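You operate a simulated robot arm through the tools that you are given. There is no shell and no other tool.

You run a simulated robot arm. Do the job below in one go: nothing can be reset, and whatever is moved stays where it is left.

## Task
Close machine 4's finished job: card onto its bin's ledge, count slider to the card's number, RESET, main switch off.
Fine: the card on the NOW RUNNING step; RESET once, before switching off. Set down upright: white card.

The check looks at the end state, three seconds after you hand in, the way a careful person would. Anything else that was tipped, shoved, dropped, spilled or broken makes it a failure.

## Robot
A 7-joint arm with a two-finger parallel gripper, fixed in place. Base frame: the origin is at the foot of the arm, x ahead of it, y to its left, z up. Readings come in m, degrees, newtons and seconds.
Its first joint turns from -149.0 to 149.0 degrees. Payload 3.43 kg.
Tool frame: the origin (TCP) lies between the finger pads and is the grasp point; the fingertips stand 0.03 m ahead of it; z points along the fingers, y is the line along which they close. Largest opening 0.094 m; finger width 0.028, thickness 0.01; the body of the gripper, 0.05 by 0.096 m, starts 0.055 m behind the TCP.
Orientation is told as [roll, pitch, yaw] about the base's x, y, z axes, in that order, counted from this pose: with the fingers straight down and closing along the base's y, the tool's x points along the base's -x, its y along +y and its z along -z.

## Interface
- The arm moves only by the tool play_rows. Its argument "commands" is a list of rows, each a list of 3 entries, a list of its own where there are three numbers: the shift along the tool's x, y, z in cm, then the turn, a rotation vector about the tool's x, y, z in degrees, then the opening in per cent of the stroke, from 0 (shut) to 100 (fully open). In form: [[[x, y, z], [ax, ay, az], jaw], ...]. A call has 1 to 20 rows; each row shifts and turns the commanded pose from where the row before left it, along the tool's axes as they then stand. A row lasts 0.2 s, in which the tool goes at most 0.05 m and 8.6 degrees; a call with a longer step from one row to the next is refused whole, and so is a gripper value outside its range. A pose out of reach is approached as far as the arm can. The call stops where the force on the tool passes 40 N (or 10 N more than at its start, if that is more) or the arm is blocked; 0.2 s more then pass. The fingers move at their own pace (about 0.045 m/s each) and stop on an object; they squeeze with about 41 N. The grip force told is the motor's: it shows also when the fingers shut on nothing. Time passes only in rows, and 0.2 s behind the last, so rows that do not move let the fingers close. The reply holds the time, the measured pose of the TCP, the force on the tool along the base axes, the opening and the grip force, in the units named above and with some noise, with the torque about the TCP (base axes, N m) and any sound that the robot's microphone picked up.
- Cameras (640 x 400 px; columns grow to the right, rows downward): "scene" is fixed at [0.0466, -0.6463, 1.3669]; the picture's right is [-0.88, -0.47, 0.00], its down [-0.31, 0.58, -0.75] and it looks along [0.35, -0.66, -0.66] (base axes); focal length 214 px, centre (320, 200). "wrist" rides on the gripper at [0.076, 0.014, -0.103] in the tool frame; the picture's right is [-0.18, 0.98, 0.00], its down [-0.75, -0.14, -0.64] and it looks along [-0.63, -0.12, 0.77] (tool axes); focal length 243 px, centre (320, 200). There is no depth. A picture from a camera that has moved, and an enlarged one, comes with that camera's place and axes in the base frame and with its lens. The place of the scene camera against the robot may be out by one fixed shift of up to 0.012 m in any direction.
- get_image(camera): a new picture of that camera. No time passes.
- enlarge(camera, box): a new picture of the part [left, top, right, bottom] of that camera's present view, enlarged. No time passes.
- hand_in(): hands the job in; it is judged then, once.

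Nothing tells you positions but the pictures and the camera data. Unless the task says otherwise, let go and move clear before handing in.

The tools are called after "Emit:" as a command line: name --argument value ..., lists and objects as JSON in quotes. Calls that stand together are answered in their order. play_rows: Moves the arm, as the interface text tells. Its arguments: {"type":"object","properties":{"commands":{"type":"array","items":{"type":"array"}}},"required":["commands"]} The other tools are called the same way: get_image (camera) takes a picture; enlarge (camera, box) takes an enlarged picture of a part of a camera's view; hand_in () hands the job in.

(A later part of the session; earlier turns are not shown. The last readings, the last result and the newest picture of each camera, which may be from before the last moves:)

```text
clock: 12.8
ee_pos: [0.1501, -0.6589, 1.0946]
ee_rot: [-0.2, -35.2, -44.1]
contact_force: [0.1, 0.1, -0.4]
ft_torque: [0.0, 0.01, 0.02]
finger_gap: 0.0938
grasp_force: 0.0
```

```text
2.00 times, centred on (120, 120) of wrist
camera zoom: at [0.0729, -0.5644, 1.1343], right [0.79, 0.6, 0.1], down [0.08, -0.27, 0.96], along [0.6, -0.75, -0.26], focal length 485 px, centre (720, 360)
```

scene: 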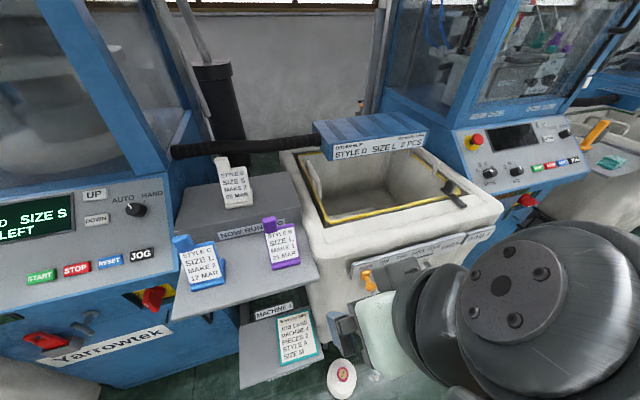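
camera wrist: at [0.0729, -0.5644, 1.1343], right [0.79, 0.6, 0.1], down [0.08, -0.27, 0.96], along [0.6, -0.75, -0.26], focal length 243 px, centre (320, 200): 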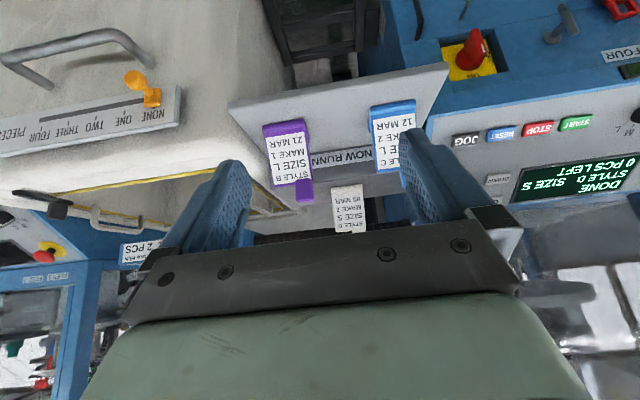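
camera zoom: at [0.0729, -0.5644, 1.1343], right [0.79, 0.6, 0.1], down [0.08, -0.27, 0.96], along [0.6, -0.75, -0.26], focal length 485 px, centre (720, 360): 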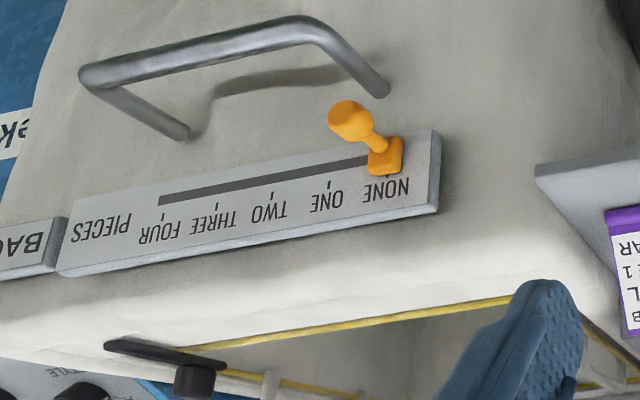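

The white card's grip tab is at about 1.0 m out along the row normal, so I'll need the tool pitched outward for it. I'll do the slider first (no card on the ledge yet): lining up in front of and above the orange ball with the fingers partly open to straddle it.

Emit:
play_rows --commands '[[[0, -4.2, 0], [0.5, 0, 0.74], 38], [[0, -4.2, 0], [0, 0, 0], 38], [[0, -4.2, 0], [0, 0, 0], 38], [[0, -4.2, 0], [0, 0, 0], 38], [[0, -4.2, 0], [0, 0, 0], 38], [[0, -4.2, 0], [0, 0, 0], 38], [[1.25, 0, 4.2], [0, 0, 0], 38], [[1.25, 0, 4.2], [0, 0, 0], 38], [[1.25, 0, 4.2], [0, 0, 0], 38]]'

Emit:
get_image --camera "wrist"

Emit:
get_image --camera "scene"

```text
clock: 14.8
ee_pos: [-0.0002, -0.8675, 0.9683]
ee_rot: [-0.2, -35.0, -45.0]
contact_force: [0.3, 0.3, 0.6]
ft_torque: [-0.01, 0.0, -0.02]
finger_gap: 0.0355
grasp_force: 0.1
```

```text
taken
camera wrist: at [-0.0756, -0.7715, 1.0089], right [0.8, 0.59, 0.1], down [0.08, -0.27, 0.96], along [0.59, -0.76, -0.26], focal length 243 px, centre (320, 200)
```

wrist: 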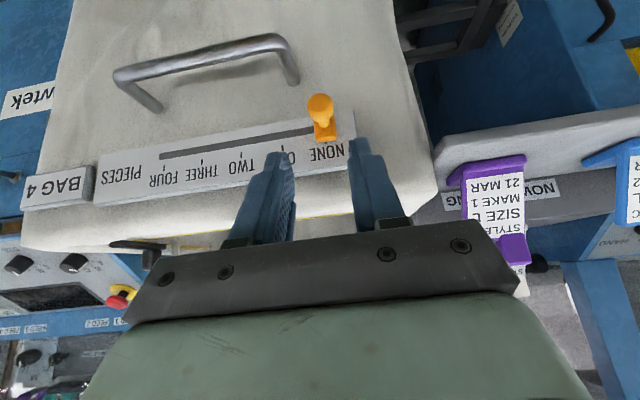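

```text
taken
```

scene: 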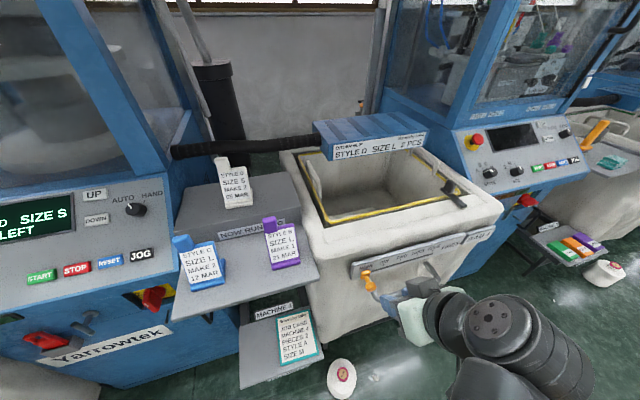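

The fingers are lined up with the ball. I'll advance along the tool axis to straddle it, then check.

Emit:
play_rows --commands '[[[0, 0, 3], [0, 0, 0], 38], [[0, 0, 3], [0, 0, 0], 38], [[0, 0, 2.7], [0, 0, 0], 38], [[0, 0, 2.7], [0, 0, 0], 38]]'

Emit:
get_image --camera "wrist"

Emit:
enlarge --camera "scene" --box '[330, 230, 450, 320]'

Emit:
enlarge --camera "wrist" --box '[200, 80, 440, 240]'

```text
clock: 15.8
ee_pos: [0.046, -0.9147, 0.8776]
ee_rot: [-0.2, -35.1, -45.0]
contact_force: [-0.9, -0.2, -1.0]
ft_torque: [-0.04, 0.03, -0.03]
finger_gap: 0.0358
grasp_force: 0.1
```

```text
taken
camera wrist: at [-0.0297, -0.8184, 0.917], right [0.8, 0.59, 0.1], down [0.08, -0.27, 0.96], along [0.59, -0.76, -0.26], focal length 243 px, centre (320, 200)
```

wrist: 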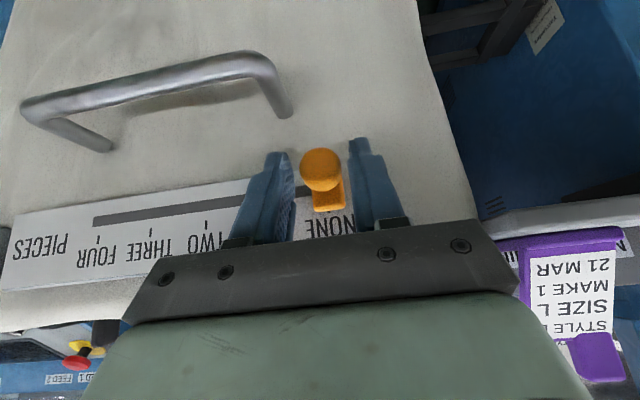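

```text
4.44 times, centred on (390, 275) of scene
camera zoom: at [0.0466, -0.6463, 1.3669], right [-0.88, -0.47, 0.0], down [-0.31, 0.58, -0.75], along [0.35, -0.66, -0.66], focal length 953 px, centre (9, -133)
```

zoom: 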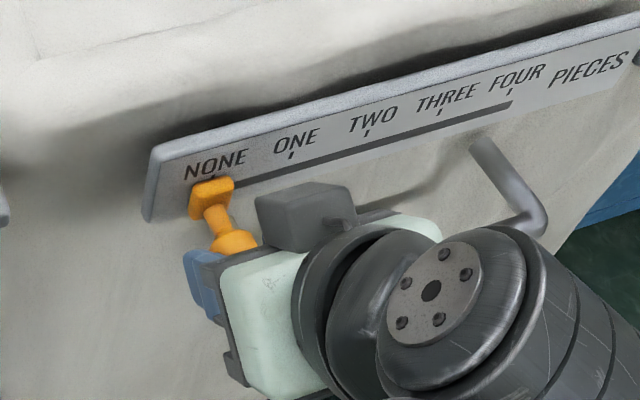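

```text
2.50 times, centred on (320, 160) of wrist
camera zoom: at [-0.0297, -0.8184, 0.917], right [0.8, 0.59, 0.1], down [0.08, -0.27, 0.96], along [0.59, -0.76, -0.26], focal length 606 px, centre (320, 300)
```

zoom: 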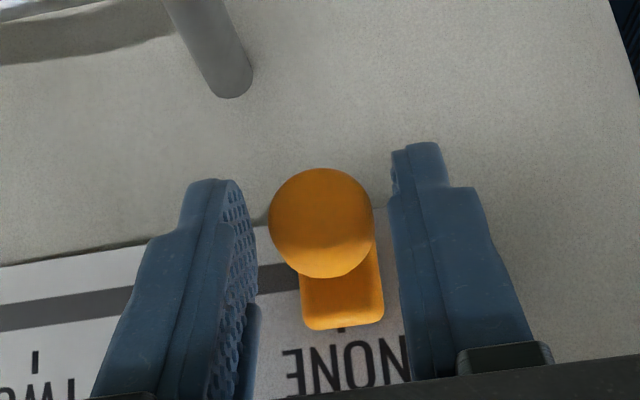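

The ball sits between the fingers with a few millimetres on each side. I'll push it along toward TWO in small steps, then check.

Emit:
play_rows --commands '[[[0, -1.2, 0], [0, 0, 0], 38], [[0, -1.5, 0], [0, 0, 0], 38], [[0, -1.5, 0], [0, 0, 0], 38], [[0, -1.5, 0], [0, 0, 0], 38], [[0, -1.5, 0], [0, 0, 0], 38], [[0, -1.5, 0], [0, 0, 0], 38]]'

Emit:
enlarge --camera "wrist" --box '[200, 80, 440, 240]'

Emit:
enlarge --camera "scene" --box '[340, 230, 460, 320]'

```text
clock: 17.2
ee_pos: [-0.0155, -0.9764, 0.8778]
ee_rot: [-0.1, -35.1, -45.0]
contact_force: [-0.5, 0.6, 0.1]
ft_torque: [-0.01, 0.04, 0.0]
finger_gap: 0.0357
grasp_force: 0.0
```

```text
2.50 times, centred on (320, 160) of wrist
camera zoom: at [-0.0914, -0.8796, 0.9181], right [0.8, 0.59, 0.1], down [0.08, -0.27, 0.96], along [0.59, -0.76, -0.26], focal length 606 px, centre (320, 300)
```

zoom: 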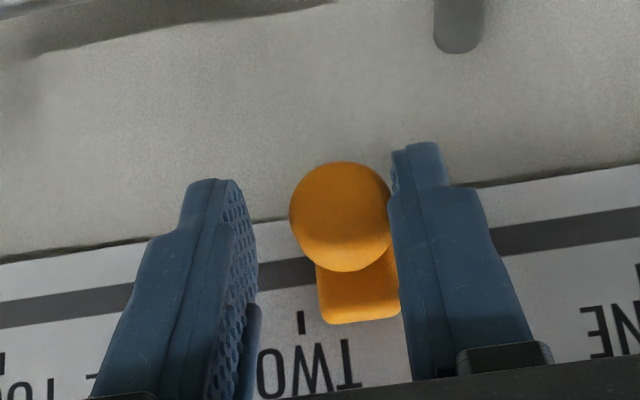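

```text
4.44 times, centred on (400, 275) of scene
camera zoom: at [0.0466, -0.6463, 1.3669], right [-0.88, -0.47, 0.0], down [-0.31, 0.58, -0.75], along [0.35, -0.66, -0.66], focal length 953 px, centre (-36, -133)
```

zoom: 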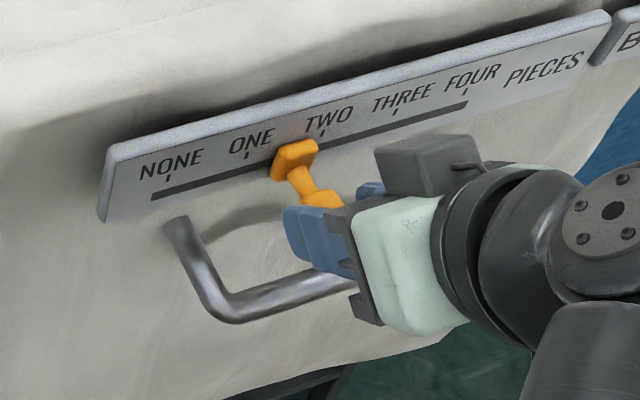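

The slider is about 1.6 cm short of TWO. Nudging on.

Emit:
play_rows --commands '[[[0, -0.8, 0], [0, 0, 0], 38], [[0, -0.7, 0], [0, 0, 0], 38]]'

Emit:
enlarge --camera "wrist" --box '[240, 120, 400, 240]'

Emit:
enlarge --camera "scene" --box '[360, 235, 460, 305]'

```text
clock: 17.8
ee_pos: [-0.0252, -0.9862, 0.8766]
ee_rot: [-0.2, -35.0, -45.1]
contact_force: [0.7, 0.9, 0.2]
ft_torque: [0.0, 0.01, 0.02]
finger_gap: 0.0357
grasp_force: 0.1
```

```text
3.33 times, centred on (320, 180) of wrist
camera zoom: at [-0.1007, -0.8902, 0.9171], right [0.8, 0.59, 0.1], down [0.08, -0.27, 0.96], along [0.59, -0.76, -0.26], focal length 809 px, centre (320, 267)
```

zoom: 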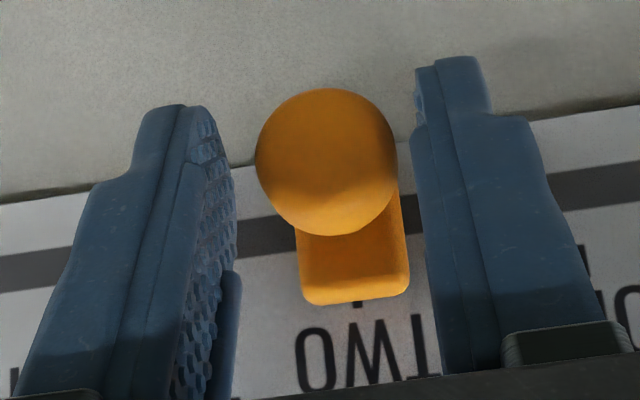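

```text
5.71 times, centred on (410, 270) of scene
camera zoom: at [0.0466, -0.6463, 1.3669], right [-0.88, -0.47, 0.0], down [-0.31, 0.58, -0.75], along [0.35, -0.66, -0.66], focal length 1226 px, centre (-194, -200)
```

zoom: 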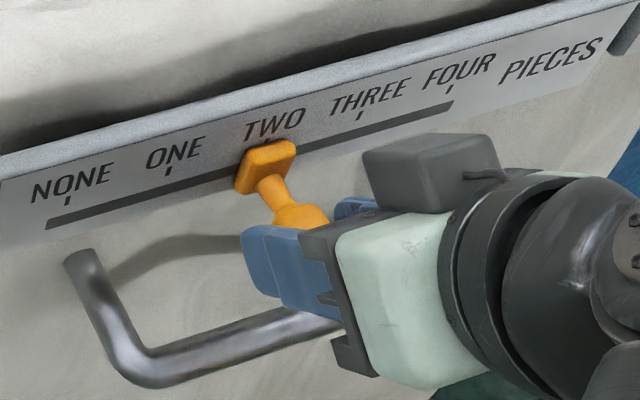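

The slider has settled on TWO (its block is centred under the TWO tick). I'll back out straight along the tool axis and check it from clear.

Emit:
play_rows --commands '[[[0, 0, -2.5], [0, 0, 0], 38], [[0, 0, -3], [0, 0, 0], 38], [[0, 0, -3], [0, 0, 0], 38], [[0, 0, -3], [0, 0, 0], 38], [[0, 2, -4], [0, 0, 0], 60], [[0, 4, -2], [0, 0, 0], 100], [[0, 4, 0], [0, 0, 0], 100]]'

Emit:
get_image --camera "wrist"

Emit:
enlarge --camera "wrist" --box '[60, 80, 300, 240]'

Emit:
enlarge --camera "scene" --box '[360, 235, 460, 305]'

```text
clock: 19.4
ee_pos: [-0.0242, -0.8458, 1.0205]
ee_rot: [-0.3, -35.0, -45.0]
contact_force: [-1.2, 0.3, 0.2]
ft_torque: [-0.01, 0.0, 0.02]
finger_gap: 0.0941
grasp_force: 0.3
```

```text
taken
camera wrist: at [-0.0991, -0.7494, 1.0598], right [0.8, 0.59, 0.1], down [0.08, -0.27, 0.96], along [0.59, -0.76, -0.26], focal length 243 px, centre (320, 200)
```

wrist: 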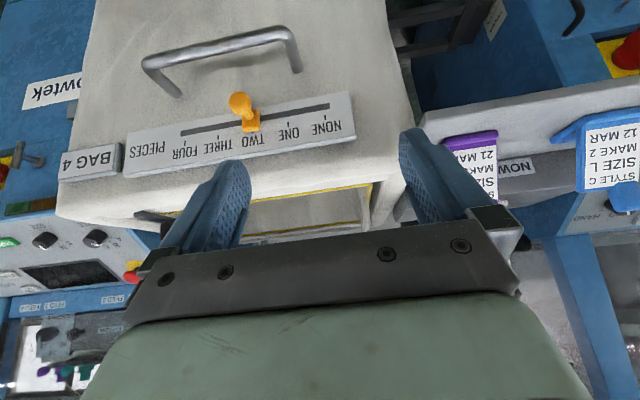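

```text
2.50 times, centred on (180, 160) of wrist
camera zoom: at [-0.0991, -0.7494, 1.0598], right [0.8, 0.59, 0.1], down [0.08, -0.27, 0.96], along [0.59, -0.76, -0.26], focal length 606 px, centre (670, 300)
```

zoom: 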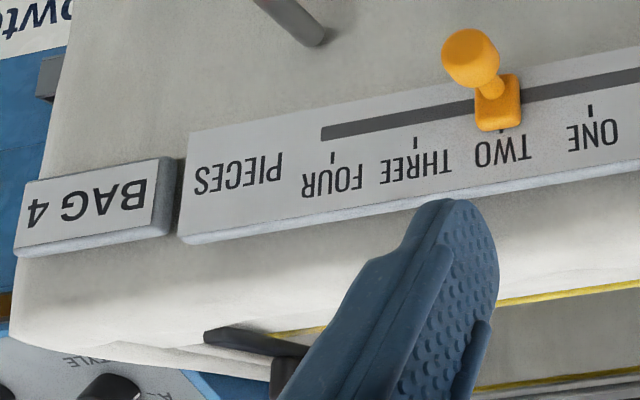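

```text
5.71 times, centred on (410, 270) of scene
camera zoom: at [0.0466, -0.6463, 1.3669], right [-0.88, -0.47, 0.0], down [-0.31, 0.58, -0.75], along [0.35, -0.66, -0.66], focal length 1226 px, centre (-194, -200)
```

zoom: 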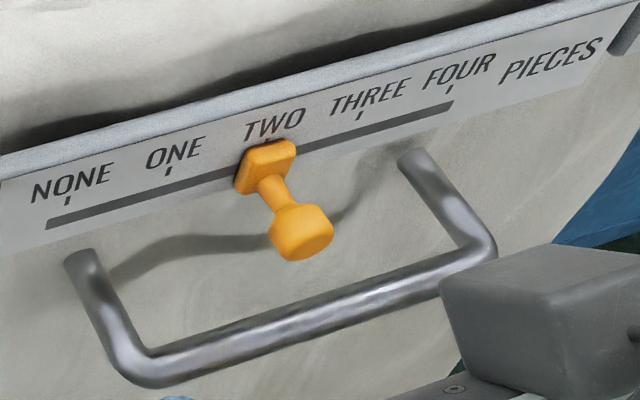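

Slider confirmed at TWO from both cameras. Next, the white card: I'll move left in front of it and pitch the tool further out to inspect its grip tab.

Emit:
play_rows --commands '[[[-1.74, 3.61, -0.31], [0, 0, 0], 100], [[-1.74, 3.61, -0.31], [0, 0, 0], 100], [[-1.74, 3.61, -0.31], [0, 0, 0], 100], [[-1.74, 3.61, -0.31], [0, 0, 0], 100], [[-1.74, 3.61, -0.31], [0, 0, 0], 100], [[-1.74, 3.61, -0.31], [0, 0, 0], 100], [[-1.74, 3.61, -0.31], [0, 0, 0], 100], [[-1.74, 3.61, -0.31], [0, 0, 0], 100], [[0, 0, 0], [0, -6.25, 0], 100], [[0, 0, 0], [0, -6.25, 0], 100], [[0, 0, 0], [0, -6.25, 0], 100], [[0, 0, 0], [0, -6.25, 0], 100]]'

Emit:
get_image --camera "wrist"

Emit:
enlarge --camera "wrist" --box '[220, 60, 420, 220]'

Emit:
get_image --camera "scene"

```text
clock: 22.0
ee_pos: [0.2496, -0.7102, 1.1205]
ee_rot: [-0.3, -60.2, -44.8]
contact_force: [0.3, -0.1, 0.5]
ft_torque: [-0.04, 0.01, -0.03]
finger_gap: 0.094
grasp_force: 0.0
```

```text
taken
camera wrist: at [0.17, -0.61, 1.1049], right [0.76, 0.63, 0.16], down [-0.23, 0.03, 0.97], along [0.61, -0.78, 0.17], focal length 243 px, centre (320, 200)
```

wrist: 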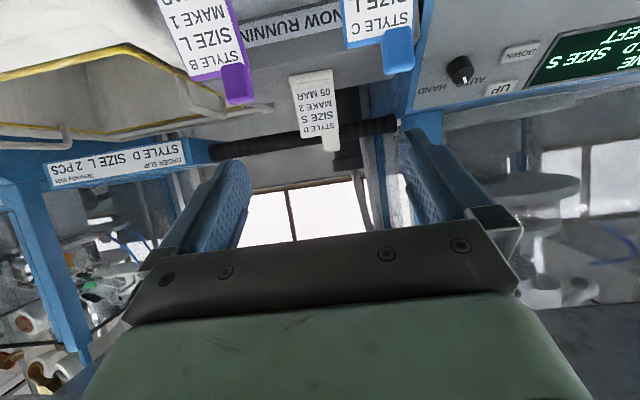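

```text
2.50 times, centred on (320, 140) of wrist
camera zoom: at [0.17, -0.61, 1.1049], right [0.76, 0.63, 0.16], down [-0.23, 0.03, 0.97], along [0.61, -0.78, 0.17], focal length 606 px, centre (320, 350)
```

zoom: 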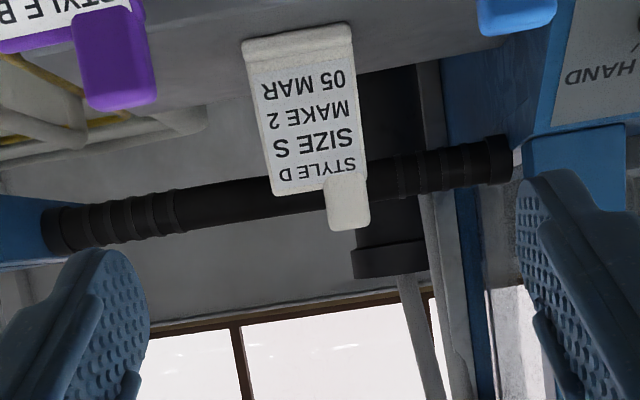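

```text
taken
```

scene: 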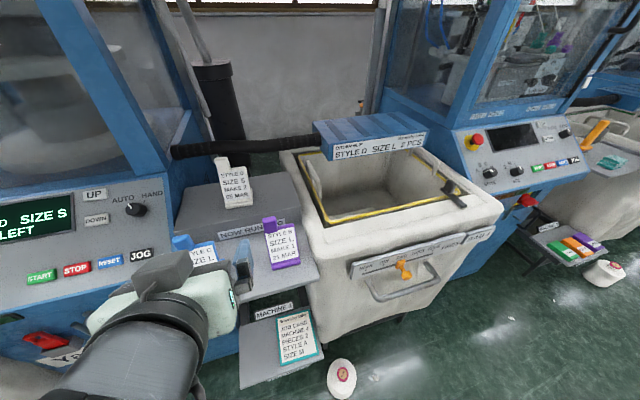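

I see the white card with its tab at its upper left, about s = 0.314–0.344 and z = 1.066–1.097, with the hose a safe 6 cm behind. Moving to a pre-grasp 10 cm short of it.

Emit:
play_rows --commands '[[[-2.26, -0.05, 3.01], [0, 0, 0], 60], [[-2.26, -0.05, 3.01], [0, 0, 0], 60], [[-2.26, -0.05, 3.01], [0, 0, 0], 60], [[-2.26, -0.05, 3.01], [0, 0, 0], 60], [[-2.26, -0.05, 3.01], [0, 0, 0], 60], [[-2.26, -0.05, 3.01], [0, 0, 0], 60]]'

Emit:
get_image --camera "wrist"

Emit:
enlarge --camera "wrist" --box '[240, 100, 400, 220]'

Emit:
get_image --camera "scene"

```text
clock: 23.4
ee_pos: [0.406, -0.8713, 1.1471]
ee_rot: [-0.3, -60.1, -44.7]
contact_force: [-0.2, 0.3, 0.5]
ft_torque: [0.01, -0.01, 0.01]
finger_gap: 0.0563
grasp_force: 0.0
```

```text
taken
camera wrist: at [0.3273, -0.7714, 1.1316], right [0.76, 0.63, 0.16], down [-0.23, 0.03, 0.97], along [0.61, -0.78, 0.17], focal length 243 px, centre (320, 200)
```

wrist: 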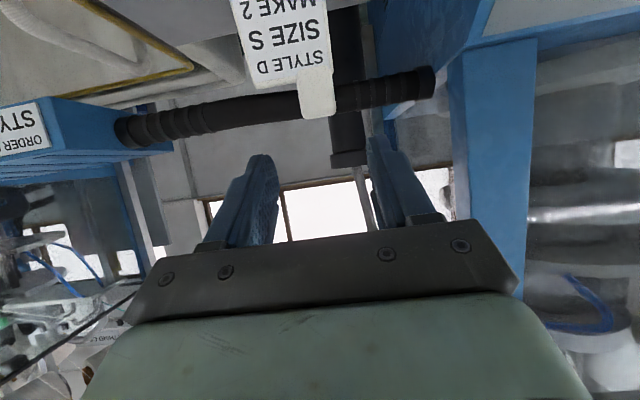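

```text
3.33 times, centred on (320, 160) of wrist
camera zoom: at [0.3273, -0.7714, 1.1316], right [0.76, 0.63, 0.16], down [-0.23, 0.03, 0.97], along [0.61, -0.78, 0.17], focal length 809 px, centre (320, 333)
```

zoom: 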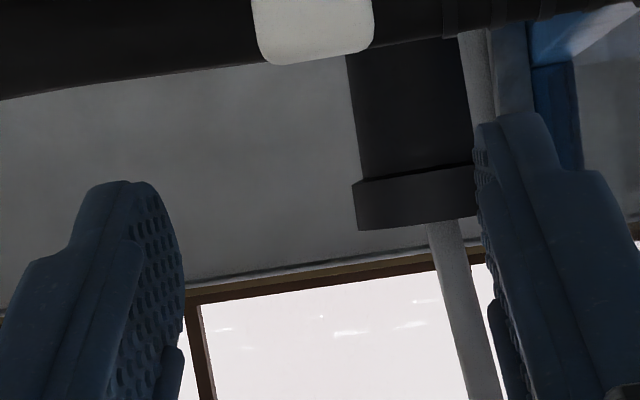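

```text
taken
```

scene: 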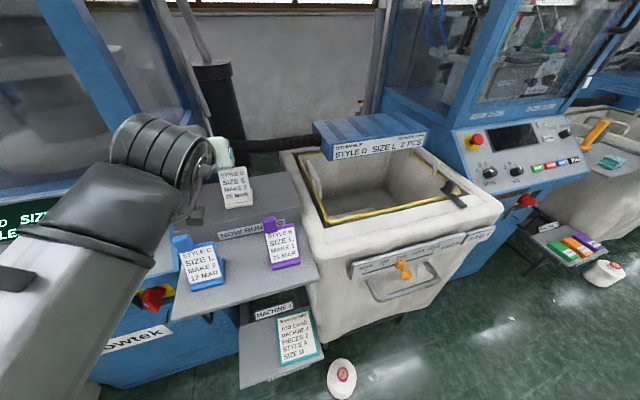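

Aligned with the tab. Advancing 10 cm along the tool axis with the fingers open, stopping to check before closing.

Emit:
play_rows --commands '[[[0, 0, 3], [0, 0, 0], 60], [[0, 0, 3], [0, 0, 0], 60], [[0, 0, 2], [0, 0, 0], 60], [[0, 0, 2], [0, 0, 0], 60]]'

Emit:
get_image --camera "wrist"

Emit:
enlarge --camera "wrist" --box '[220, 60, 420, 220]'

Emit:
enlarge --camera "scene" --box '[180, 110, 300, 220]'

```text
clock: 24.4
ee_pos: [0.4667, -0.9327, 1.0978]
ee_rot: [-0.4, -60.1, -44.8]
contact_force: [0.2, -0.4, -0.5]
ft_torque: [-0.03, -0.02, 0.01]
finger_gap: 0.0564
grasp_force: 0.0
```

```text
taken
camera wrist: at [0.3878, -0.8324, 1.0821], right [0.76, 0.63, 0.16], down [-0.23, 0.03, 0.97], along [0.61, -0.78, 0.17], focal length 243 px, centre (320, 200)
```

wrist: 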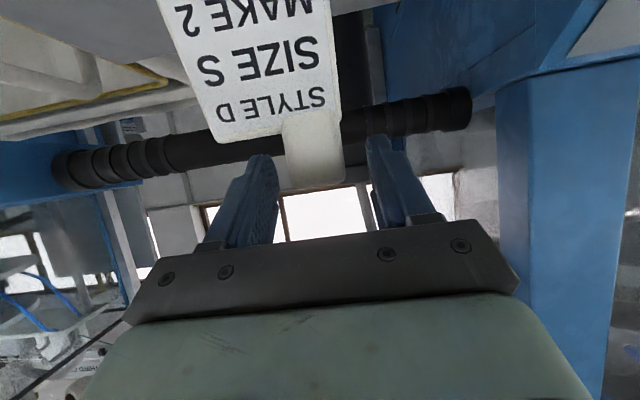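

```text
2.50 times, centred on (320, 140) of wrist
camera zoom: at [0.3878, -0.8324, 1.0821], right [0.76, 0.63, 0.16], down [-0.23, 0.03, 0.97], along [0.61, -0.78, 0.17], focal length 606 px, centre (320, 350)
```

zoom: 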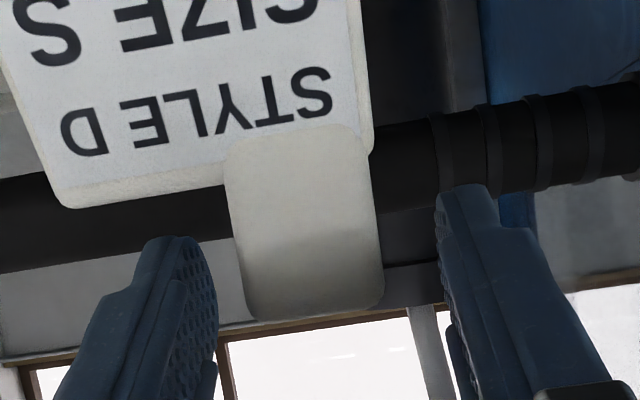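

```text
3.64 times, centred on (240, 165) of scene
camera zoom: at [0.0466, -0.6463, 1.3669], right [-0.88, -0.47, 0.0], down [-0.31, 0.58, -0.75], along [0.35, -0.66, -0.66], focal length 780 px, centre (611, 327)
```

zoom: 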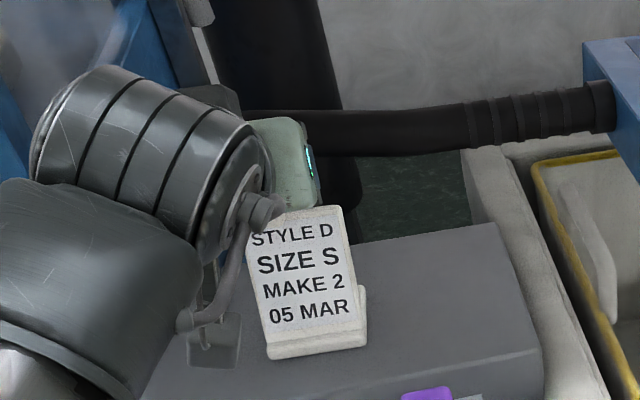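

The tab sits centred between the fingers with the right finger clear above the plate's top edge. Closing the grip.

Emit:
play_rows --commands '[[[0, 0, 0], [0, 0, 0], 40], [[0, 0, 0], [0, 0, 0], 20], [[0, 0, 0], [0, 0, 0], 10], [[0, 0, 0], [0, 0, 0], 10]]'

Emit:
get_image --camera "wrist"

Emit:
enlarge --camera "scene" --box '[180, 110, 300, 220]'

```text
clock: 25.4
ee_pos: [0.4675, -0.9312, 1.0984]
ee_rot: [-0.2, -60.1, -44.8]
contact_force: [-1.0, -1.1, 0.7]
ft_torque: [-0.01, -0.06, 0.0]
finger_gap: 0.0309
grasp_force: 40.3
```

```text
taken
camera wrist: at [0.3876, -0.8323, 1.082], right [0.76, 0.63, 0.16], down [-0.23, 0.03, 0.97], along [0.61, -0.78, 0.17], focal length 243 px, centre (320, 200)
```

wrist: 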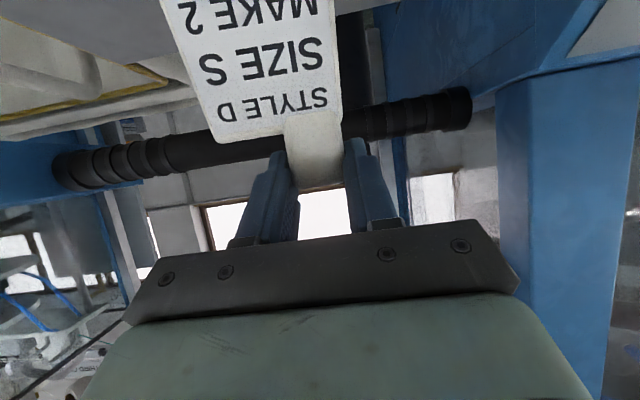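

```text
3.64 times, centred on (240, 165) of scene
camera zoom: at [0.0466, -0.6463, 1.3669], right [-0.88, -0.47, 0.0], down [-0.31, 0.58, -0.75], along [0.35, -0.66, -0.66], focal length 780 px, centre (611, 327)
```

zoom: 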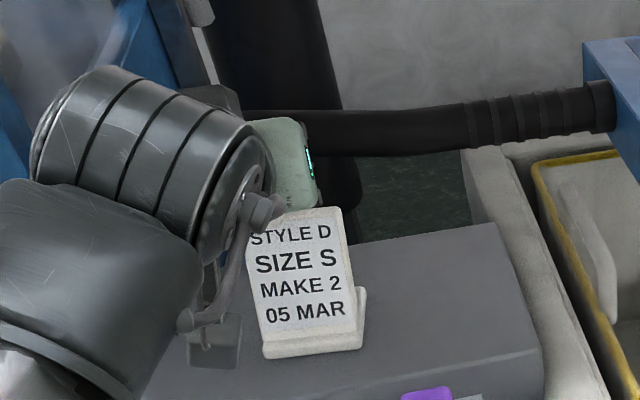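

Gripped: the gap is 31 mm on the tab with full force, and the card has not tipped. Lifting straight up a few centimetres and checking.

Emit:
play_rows --commands '[[[-0.87, 0, -0.5], [0, 0, 0], 10], [[-1.73, 0, -1.0], [0, 0, 0], 10], [[-2.6, 0, -1.5], [0, 0, 0], 10], [[-1.73, 0, -1.0], [0, 0, 0], 10]]'

Emit:
get_image --camera "wrist"

Emit:
enlarge --camera "scene" --box '[160, 90, 320, 220]'

```text
clock: 26.4
ee_pos: [0.4674, -0.9333, 1.1772]
ee_rot: [-0.3, -60.2, -44.8]
contact_force: [0.2, 0.5, -1.0]
ft_torque: [0.02, -0.02, -0.02]
finger_gap: 0.0309
grasp_force: 40.8
```

```text
taken
camera wrist: at [0.3875, -0.8335, 1.1613], right [0.76, 0.63, 0.16], down [-0.23, 0.03, 0.97], along [0.61, -0.78, 0.17], focal length 243 px, centre (320, 200)
```

wrist: 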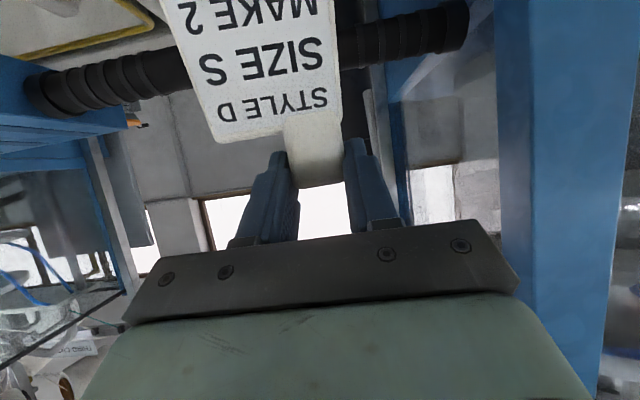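

```text
3.08 times, centred on (240, 155) of scene
camera zoom: at [0.0466, -0.6463, 1.3669], right [-0.88, -0.47, 0.0], down [-0.31, 0.58, -0.75], along [0.35, -0.66, -0.66], focal length 660 px, centre (566, 338)
```

zoom: 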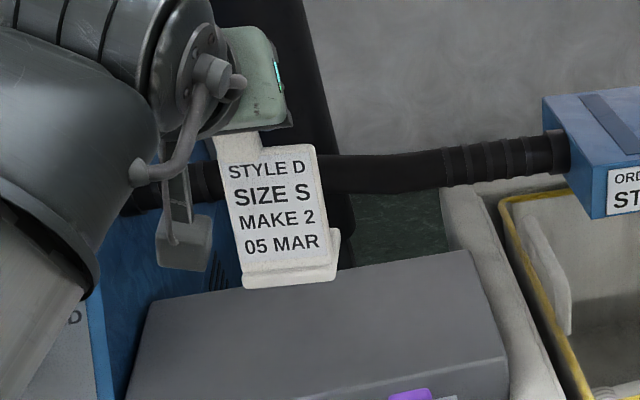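

The card is held firmly and hangs true. Carrying it over to above the bin's front ledge, at this height.

Emit:
play_rows --commands '[[[0.84, -3.07, -1.455], [0, 0, 0], 10], [[0.84, -3.07, -1.455], [0, 0, 0], 10], [[0.84, -3.07, -1.455], [0, 0, 0], 10], [[0.84, -3.07, -1.455], [0, 0, 0], 10], [[0.84, -3.07, -1.455], [0, 0, 0], 10], [[0.84, -3.07, -1.455], [0, 0, 0], 10], [[0.84, -3.07, -1.455], [0, 0, 0], 10], [[0.84, -3.07, -1.455], [0, 0, 0], 10], [[0.84, -3.07, -1.455], [0, 0, 0], 10], [[0.84, -3.07, -1.455], [0, 0, 0], 10]]'

Emit:
get_image --camera "wrist"

Emit:
get_image --camera "scene"

Emit:
enlarge --camera "scene" --box '[320, 130, 460, 240]'

```text
clock: 28.6
ee_pos: [0.131, -1.0293, 1.1814]
ee_rot: [-0.4, -60.1, -44.7]
contact_force: [-0.3, 0.5, -1.5]
ft_torque: [0.01, 0.04, 0.02]
finger_gap: 0.0308
grasp_force: 40.8
```

```text
taken
camera wrist: at [0.0516, -0.9295, 1.165], right [0.76, 0.63, 0.16], down [-0.23, 0.03, 0.97], along [0.61, -0.78, 0.17], focal length 243 px, centre (320, 200)
```

wrist: 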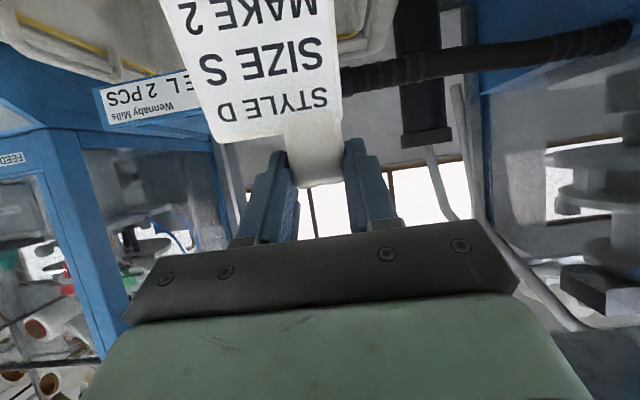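

```text
taken
```

scene: 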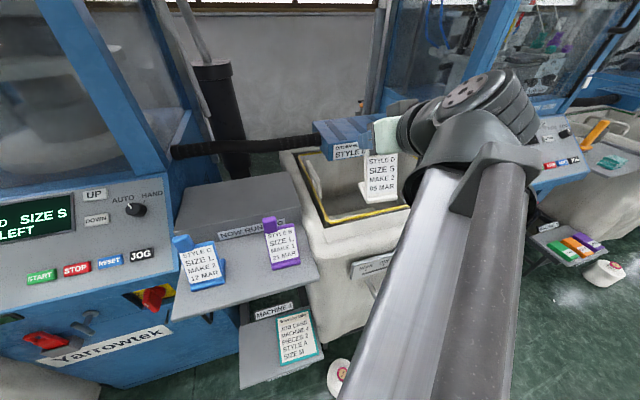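

```text
3.64 times, centred on (390, 185) of scene
camera zoom: at [0.0466, -0.6463, 1.3669], right [-0.88, -0.47, 0.0], down [-0.31, 0.58, -0.75], along [0.35, -0.66, -0.66], focal length 780 px, centre (66, 254)
```

zoom: 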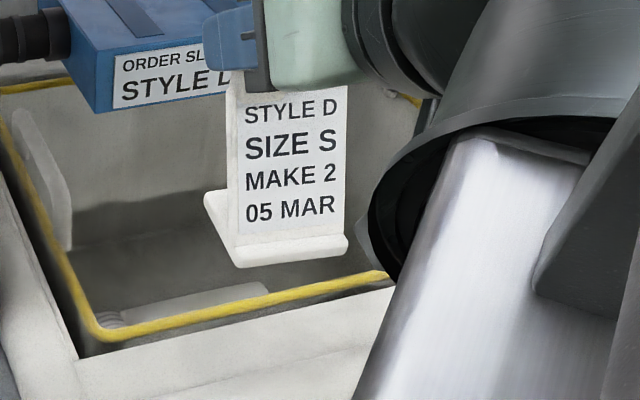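

The card is above the ledge, upright. Lowering it to a little over a centimetre above the ledge and checking.

Emit:
play_rows --commands '[[[2.165, 0, 1.25], [0, 0, 0], 10], [[2.165, 0, 1.25], [0, 0, 0], 10], [[2.165, 0, 1.25], [0, 0, 0], 10], [[1.73, 0, 1.0], [0, 0, 0], 10], [[0.78, 0, 0.45], [0, 0, 0], 10]]'

Emit:
enlarge --camera "scene" --box '[320, 150, 440, 250]'

Emit:
get_image --camera "wrist"

```text
clock: 29.8
ee_pos: [0.1314, -1.0292, 1.0728]
ee_rot: [-0.5, -60.1, -44.8]
contact_force: [0.0, -0.1, -1.0]
ft_torque: [0.02, -0.02, 0.03]
finger_gap: 0.0309
grasp_force: 41.2
```

```text
4.00 times, centred on (380, 200) of scene
camera zoom: at [0.0466, -0.6463, 1.3669], right [-0.88, -0.47, 0.0], down [-0.31, 0.58, -0.75], along [0.35, -0.66, -0.66], focal length 858 px, centre (80, 200)
```

zoom: 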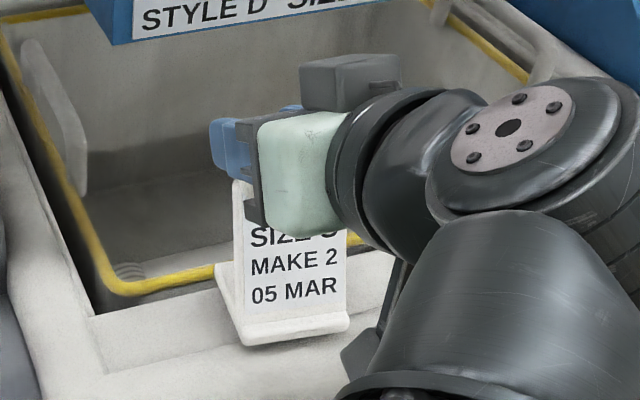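

```text
taken
camera wrist: at [0.0513, -0.9295, 1.0588], right [0.76, 0.63, 0.16], down [-0.23, 0.03, 0.97], along [0.61, -0.78, 0.17], focal length 243 px, centre (320, 200)
```

wrist: 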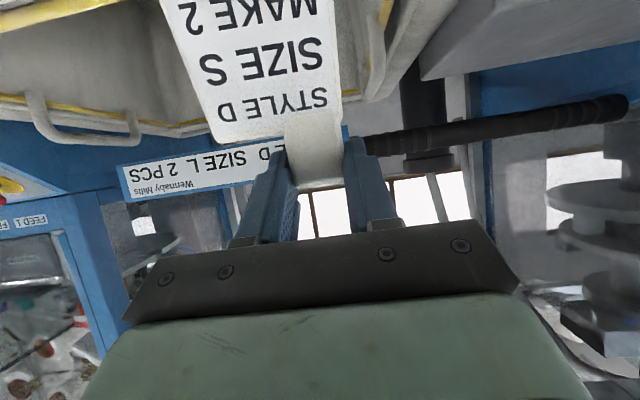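

The base is right over the front strip. A 3 mm shift outward, then lowering slowly while watching the force.

Emit:
play_rows --commands '[[[-0.15, 0, 0.26], [0, 0, 0], 10], [[0.26, 0, 0.15], [0, 0, 0], 10], [[0.26, 0, 0.15], [0, 0, 0], 10]]'

Emit:
enlarge --camera "scene" --box '[330, 185, 410, 245]'

```text
clock: 30.6
ee_pos: [0.133, -1.0319, 1.0685]
ee_rot: [-0.3, -60.1, -44.8]
contact_force: [-0.5, -0.5, -0.8]
ft_torque: [0.0, -0.01, 0.03]
finger_gap: 0.0308
grasp_force: 41.0
```

```text
6.67 times, centred on (370, 215) of scene
camera zoom: at [0.0466, -0.6463, 1.3669], right [-0.88, -0.47, 0.0], down [-0.31, 0.58, -0.75], along [0.35, -0.66, -0.66], focal length 1430 px, centre (-13, 100)
```

zoom: 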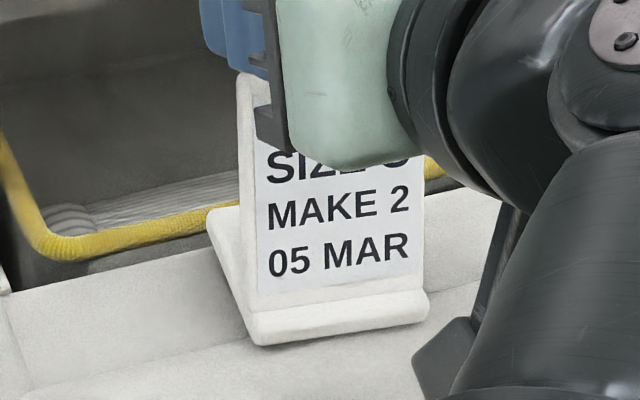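

Emit:
play_rows --commands '[[[0.17, 0, 0.1], [0, 0, 0], 10], [[0.17, 0, 0.1], [0, 0, 0], 10]]'

Emit:
enlarge --camera "scene" --box '[330, 185, 410, 245]'

```text
clock: 31.2
ee_pos: [0.1336, -1.0323, 1.0636]
ee_rot: [-0.3, -60.1, -44.8]
contact_force: [-0.5, 0.3, -0.1]
ft_torque: [0.04, -0.01, 0.01]
finger_gap: 0.031
grasp_force: 40.7
```

```text
6.67 times, centred on (370, 215) of scene
camera zoom: at [0.0466, -0.6463, 1.3669], right [-0.88, -0.47, 0.0], down [-0.31, 0.58, -0.75], along [0.35, -0.66, -0.66], focal length 1430 px, centre (-13, 100)
```

zoom: 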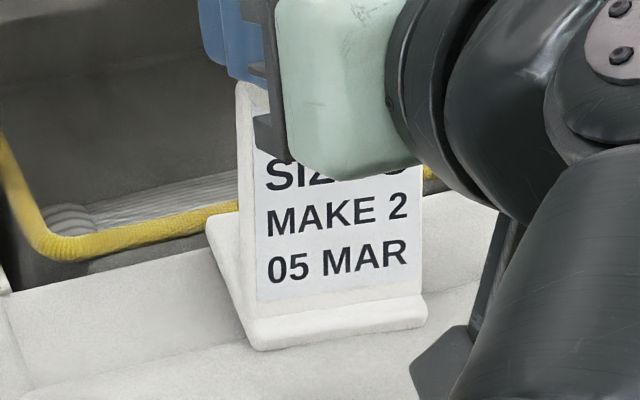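

Emit:
play_rows --commands '[[[0.0866, 0, 0.05], [0, 0, 0], 10], [[0.0866, 0, 0.05], [0, 0, 0], 10]]'

Emit:
play_rows --commands '[[[0.0866, 0, 0.05], [0, 0, 0], 10]]'

Emit:
enlarge --camera "scene" --box '[330, 185, 410, 245]'

```text
clock: 31.8
ee_pos: [0.1338, -1.0336, 1.0632]
ee_rot: [-0.3, -60.0, -44.8]
contact_force: [-0.2, 0.2, -0.5]
ft_torque: [0.01, -0.01, 0.0]
finger_gap: 0.0306
grasp_force: 40.4
```

```text
clock: 32.2
ee_pos: [0.1333, -1.0333, 1.0616]
ee_rot: [-0.3, -60.1, -44.8]
contact_force: [-0.1, 0.4, -1.7]
ft_torque: [0.0, -0.01, 0.01]
finger_gap: 0.0309
grasp_force: 40.8
```

```text
6.67 times, centred on (370, 215) of scene
camera zoom: at [0.0466, -0.6463, 1.3669], right [-0.88, -0.47, 0.0], down [-0.31, 0.58, -0.75], along [0.35, -0.66, -0.66], focal length 1430 px, centre (-13, 100)
```

zoom: 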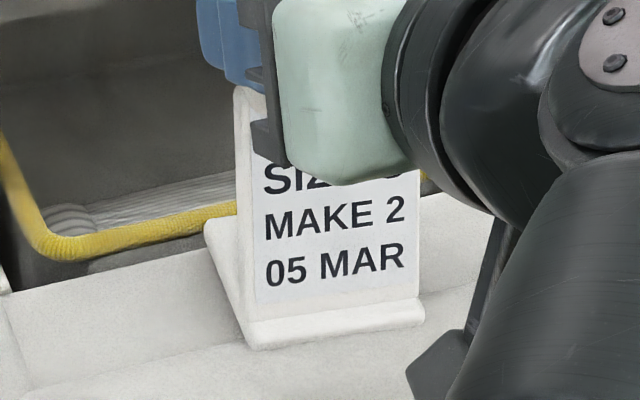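

Emit:
play_rows --commands '[[[0.0866, 0, 0.05], [0, 0, 0], 10], [[0, 0, 0], [0, 0, 0], 10]]'

Emit:
play_rows --commands '[[[0.0866, 0, 0.05], [0, 0, 0], 10], [[0, 0, 0], [0, 0, 0], 10]]'

Emit:
enlarge --camera "scene" --box '[330, 185, 410, 245]'

```text
clock: 32.8
ee_pos: [0.133, -1.033, 1.0604]
ee_rot: [-0.3, -60.0, -44.7]
contact_force: [0.1, -0.5, -0.4]
ft_torque: [0.01, -0.03, 0.01]
finger_gap: 0.0311
grasp_force: 41.0
```

```text
clock: 33.4
ee_pos: [0.1323, -1.0325, 1.0608]
ee_rot: [-0.3, -60.1, -44.7]
contact_force: [-1.2, -1.3, 9.4]
ft_torque: [0.11, 0.09, 0.0]
finger_gap: 0.031
grasp_force: 41.1
```

```text
6.67 times, centred on (370, 215) of scene
camera zoom: at [0.0466, -0.6463, 1.3669], right [-0.88, -0.47, 0.0], down [-0.31, 0.58, -0.75], along [0.35, -0.66, -0.66], focal length 1430 px, centre (-13, 100)
```

zoom: 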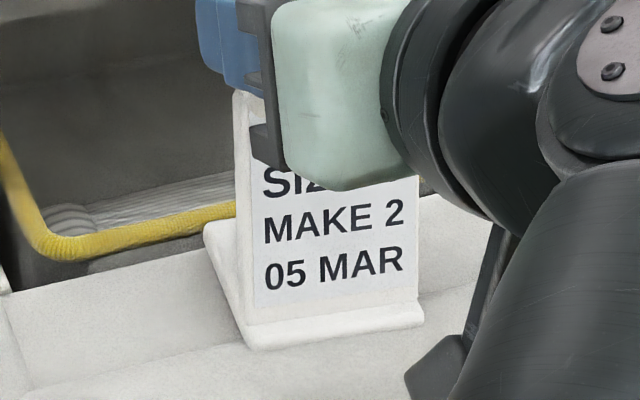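

Contact felt (about 9 N upward): the card is on the ledge. Easing off slightly, opening, and checking that it stands.

Emit:
play_rows --commands '[[[-0.052, 0, -0.03], [0, 0, 0], 10], [[0, 0, 0], [0, 0, 0], 36], [[0, 0, 0], [0, 0, 0], 45], [[0, 0, 0], [0, 0, 0], 60], [[0, 0, 0], [0, 0, 0], 60]]'

Emit:
get_image --camera "wrist"

Emit:
enlarge --camera "scene" --box '[330, 185, 410, 245]'

```text
clock: 34.6
ee_pos: [0.1327, -1.0336, 1.0599]
ee_rot: [-0.2, -60.1, -44.7]
contact_force: [-0.7, 0.0, 0.3]
ft_torque: [-0.02, -0.01, 0.0]
finger_gap: 0.0564
grasp_force: 0.0
```

```text
taken
camera wrist: at [0.0535, -0.9328, 1.0448], right [0.76, 0.63, 0.16], down [-0.23, 0.03, 0.97], along [0.61, -0.78, 0.17], focal length 243 px, centre (320, 200)
```

wrist: 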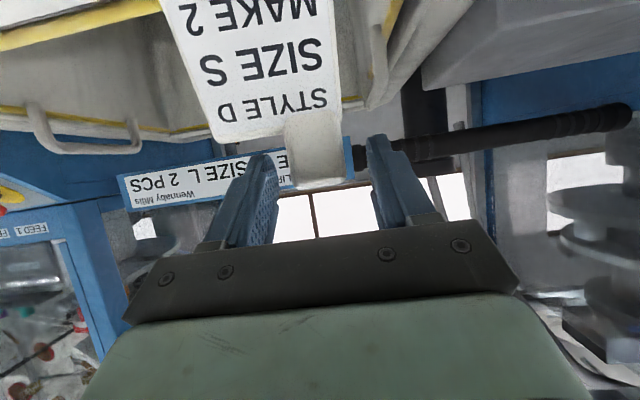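

```text
6.67 times, centred on (370, 215) of scene
camera zoom: at [0.0466, -0.6463, 1.3669], right [-0.88, -0.47, 0.0], down [-0.31, 0.58, -0.75], along [0.35, -0.66, -0.66], focal length 1430 px, centre (-13, 100)
```

zoom: 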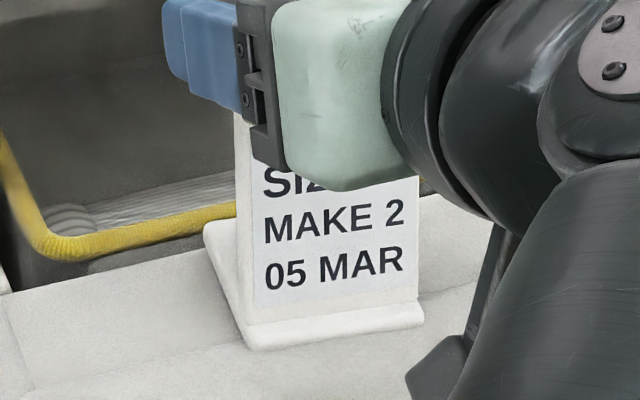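

The card stands by itself. Backing straight out along the tool axis.

Emit:
play_rows --commands '[[[0, 0, -1], [0, 0, 0], 60], [[0, 0, -2], [0, 0, 0], 60], [[0, 0, -3], [0, 0, 0], 60], [[0, 0, -3], [0, 0, 0], 60], [[0, 0, -3], [0, 0, 0], 60]]'

Emit:
get_image --camera "wrist"

Emit:
get_image --camera "scene"

```text
clock: 35.8
ee_pos: [0.0594, -0.9591, 1.1212]
ee_rot: [-0.3, -60.2, -44.9]
contact_force: [-0.8, -0.4, -0.7]
ft_torque: [0.0, -0.02, 0.02]
finger_gap: 0.0564
grasp_force: 0.0
```

```text
taken
camera wrist: at [-0.0201, -0.8593, 1.1061], right [0.76, 0.63, 0.16], down [-0.23, 0.03, 0.97], along [0.61, -0.78, 0.17], focal length 243 px, centre (320, 200)
```

wrist: 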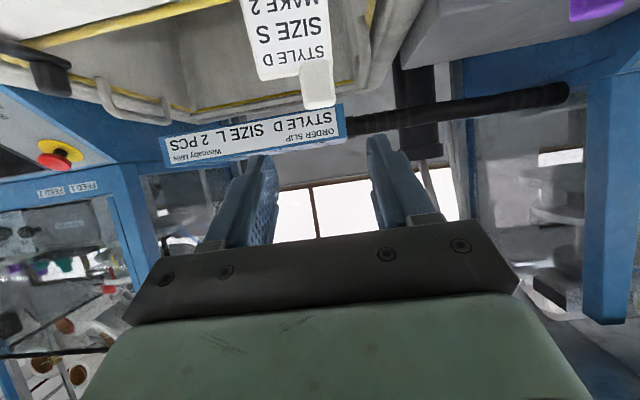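

```text
taken
```

scene: 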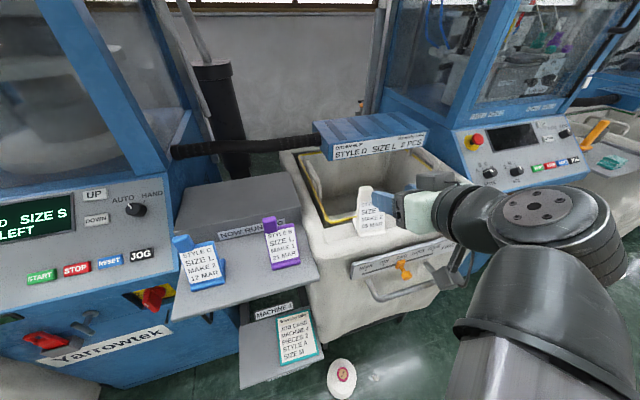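

The card is standing upright on the ledge and the slider is still at TWO. Now I travel left with the jaw shut to line up with RESET.

Emit:
play_rows --commands '[[[0, 3, -1], [0, 0, 0], 60], [[0, 4.8, 0], [0, 0, 0], 30], [[0, 4.8, 0], [0, 0, 0], 0], [[0, 4.8, 0], [0, 0, 0], 0], [[0, 4.8, 0], [0, 0, 0], 0], [[0, 4.8, 0], [0, 0, 0], 0], [[0, 4.8, 0], [0, 0, 0], 0], [[0, 4.8, 0], [0, 0, 0], 0], [[0, 4.8, 0], [0, 0, 0], 0], [[0, 4.8, 0], [0, 0, 0], 0], [[0, 4.8, 0], [0, 0, 0], 0], [[0, 4.8, 0], [0, 0, 0], 0], [[0, 2.4, 0], [0, 0, 0], 0]]'

Emit:
get_image --camera "wrist"

Emit:
get_image --camera "scene"

```text
clock: 38.6
ee_pos: [0.4657, -0.5441, 1.1232]
ee_rot: [-0.4, -60.2, -44.7]
contact_force: [0.2, -0.5, 0.3]
ft_torque: [-0.01, 0.02, -0.01]
finger_gap: 0.0
grasp_force: 32.9
```

```text
taken
camera wrist: at [0.3867, -0.4441, 1.1076], right [0.76, 0.63, 0.16], down [-0.23, 0.03, 0.97], along [0.61, -0.78, 0.17], focal length 243 px, centre (320, 200)
```

wrist: 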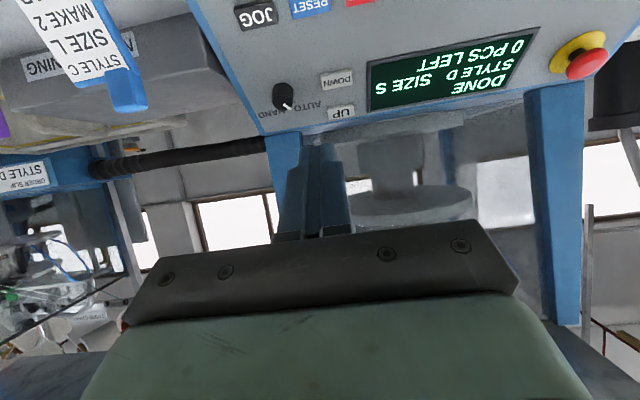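

```text
taken
```

scene: 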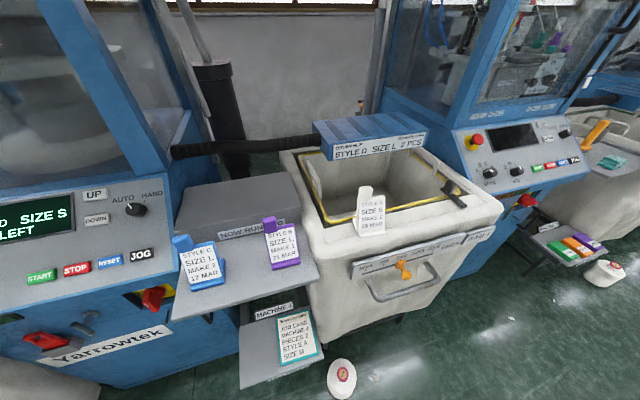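

Lowering to a pre-press pose about 8 cm off the RESET button, square to the panel.

Emit:
play_rows --commands '[[[1.63, 0, 3.54], [0, 0, 0], 0], [[1.63, 0, 3.54], [0, 0, 0], 0], [[1.63, 0, 3.54], [0, 0, 0], 0], [[1.63, 0, 3.54], [0, 0, 0], 0], [[0, 0, 0], [0, 5, 0], 0]]'

Emit:
get_image --camera "wrist"

Emit:
enlarge --camera "wrist" --box '[220, 40, 460, 220]'

Emit:
enlarge --camera "scene" --box '[20, 200, 180, 320]'

Emit:
enlarge --camera "scene" --box '[320, 165, 440, 255]'

```text
clock: 39.8
ee_pos: [0.5299, -0.6055, 0.9952]
ee_rot: [-0.3, -55.1, -44.8]
contact_force: [0.0, 0.1, 0.2]
ft_torque: [0.02, -0.01, -0.03]
finger_gap: 0.0
grasp_force: 33.0
```

```text
taken
camera wrist: at [0.45, -0.5057, 0.991], right [0.77, 0.62, 0.15], down [-0.17, -0.03, 0.99], along [0.62, -0.78, 0.08], focal length 243 px, centre (320, 200)
```

wrist: 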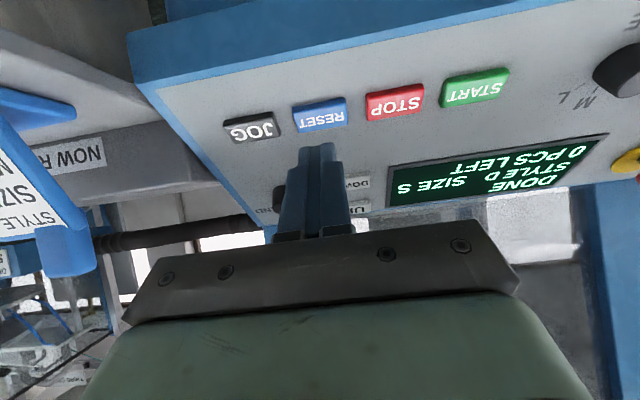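

```text
2.22 times, centred on (340, 130) of wrist
camera zoom: at [0.45, -0.5057, 0.991], right [0.77, 0.62, 0.15], down [-0.17, -0.03, 0.99], along [0.62, -0.78, 0.08], focal length 539 px, centre (276, 356)
```

zoom: 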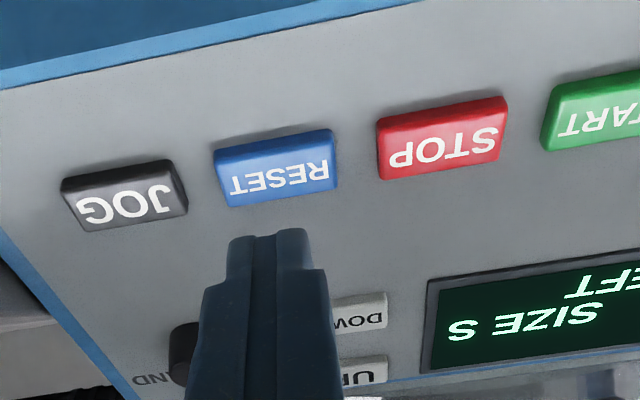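

```text
3.33 times, centred on (100, 260) of scene
camera zoom: at [0.0466, -0.6463, 1.3669], right [-0.88, -0.47, 0.0], down [-0.31, 0.58, -0.75], along [0.35, -0.66, -0.66], focal length 715 px, centre (1053, 0)
```

zoom: 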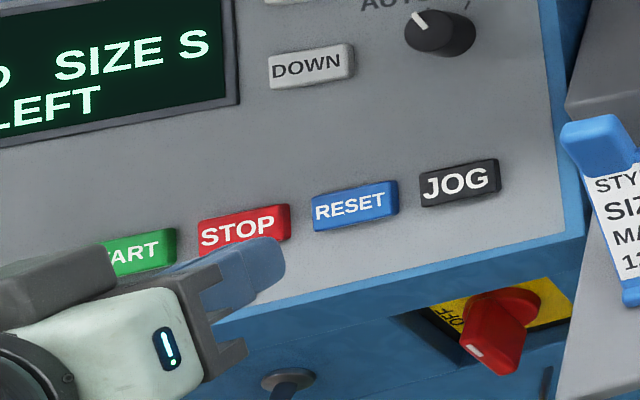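

```text
4.44 times, centred on (380, 210) of scene
camera zoom: at [0.0466, -0.6463, 1.3669], right [-0.88, -0.47, 0.0], down [-0.31, 0.58, -0.75], along [0.35, -0.66, -0.66], focal length 953 px, centre (53, 156)
```

zoom: 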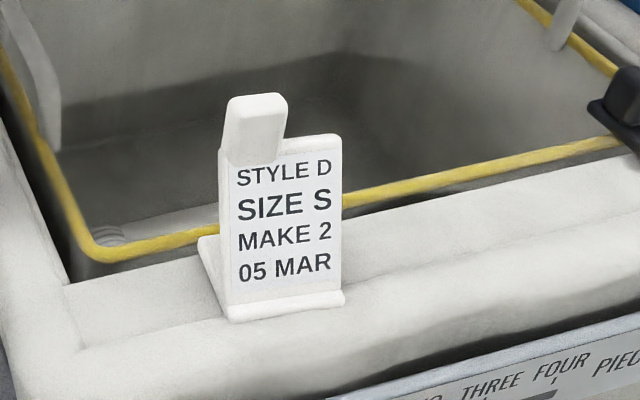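

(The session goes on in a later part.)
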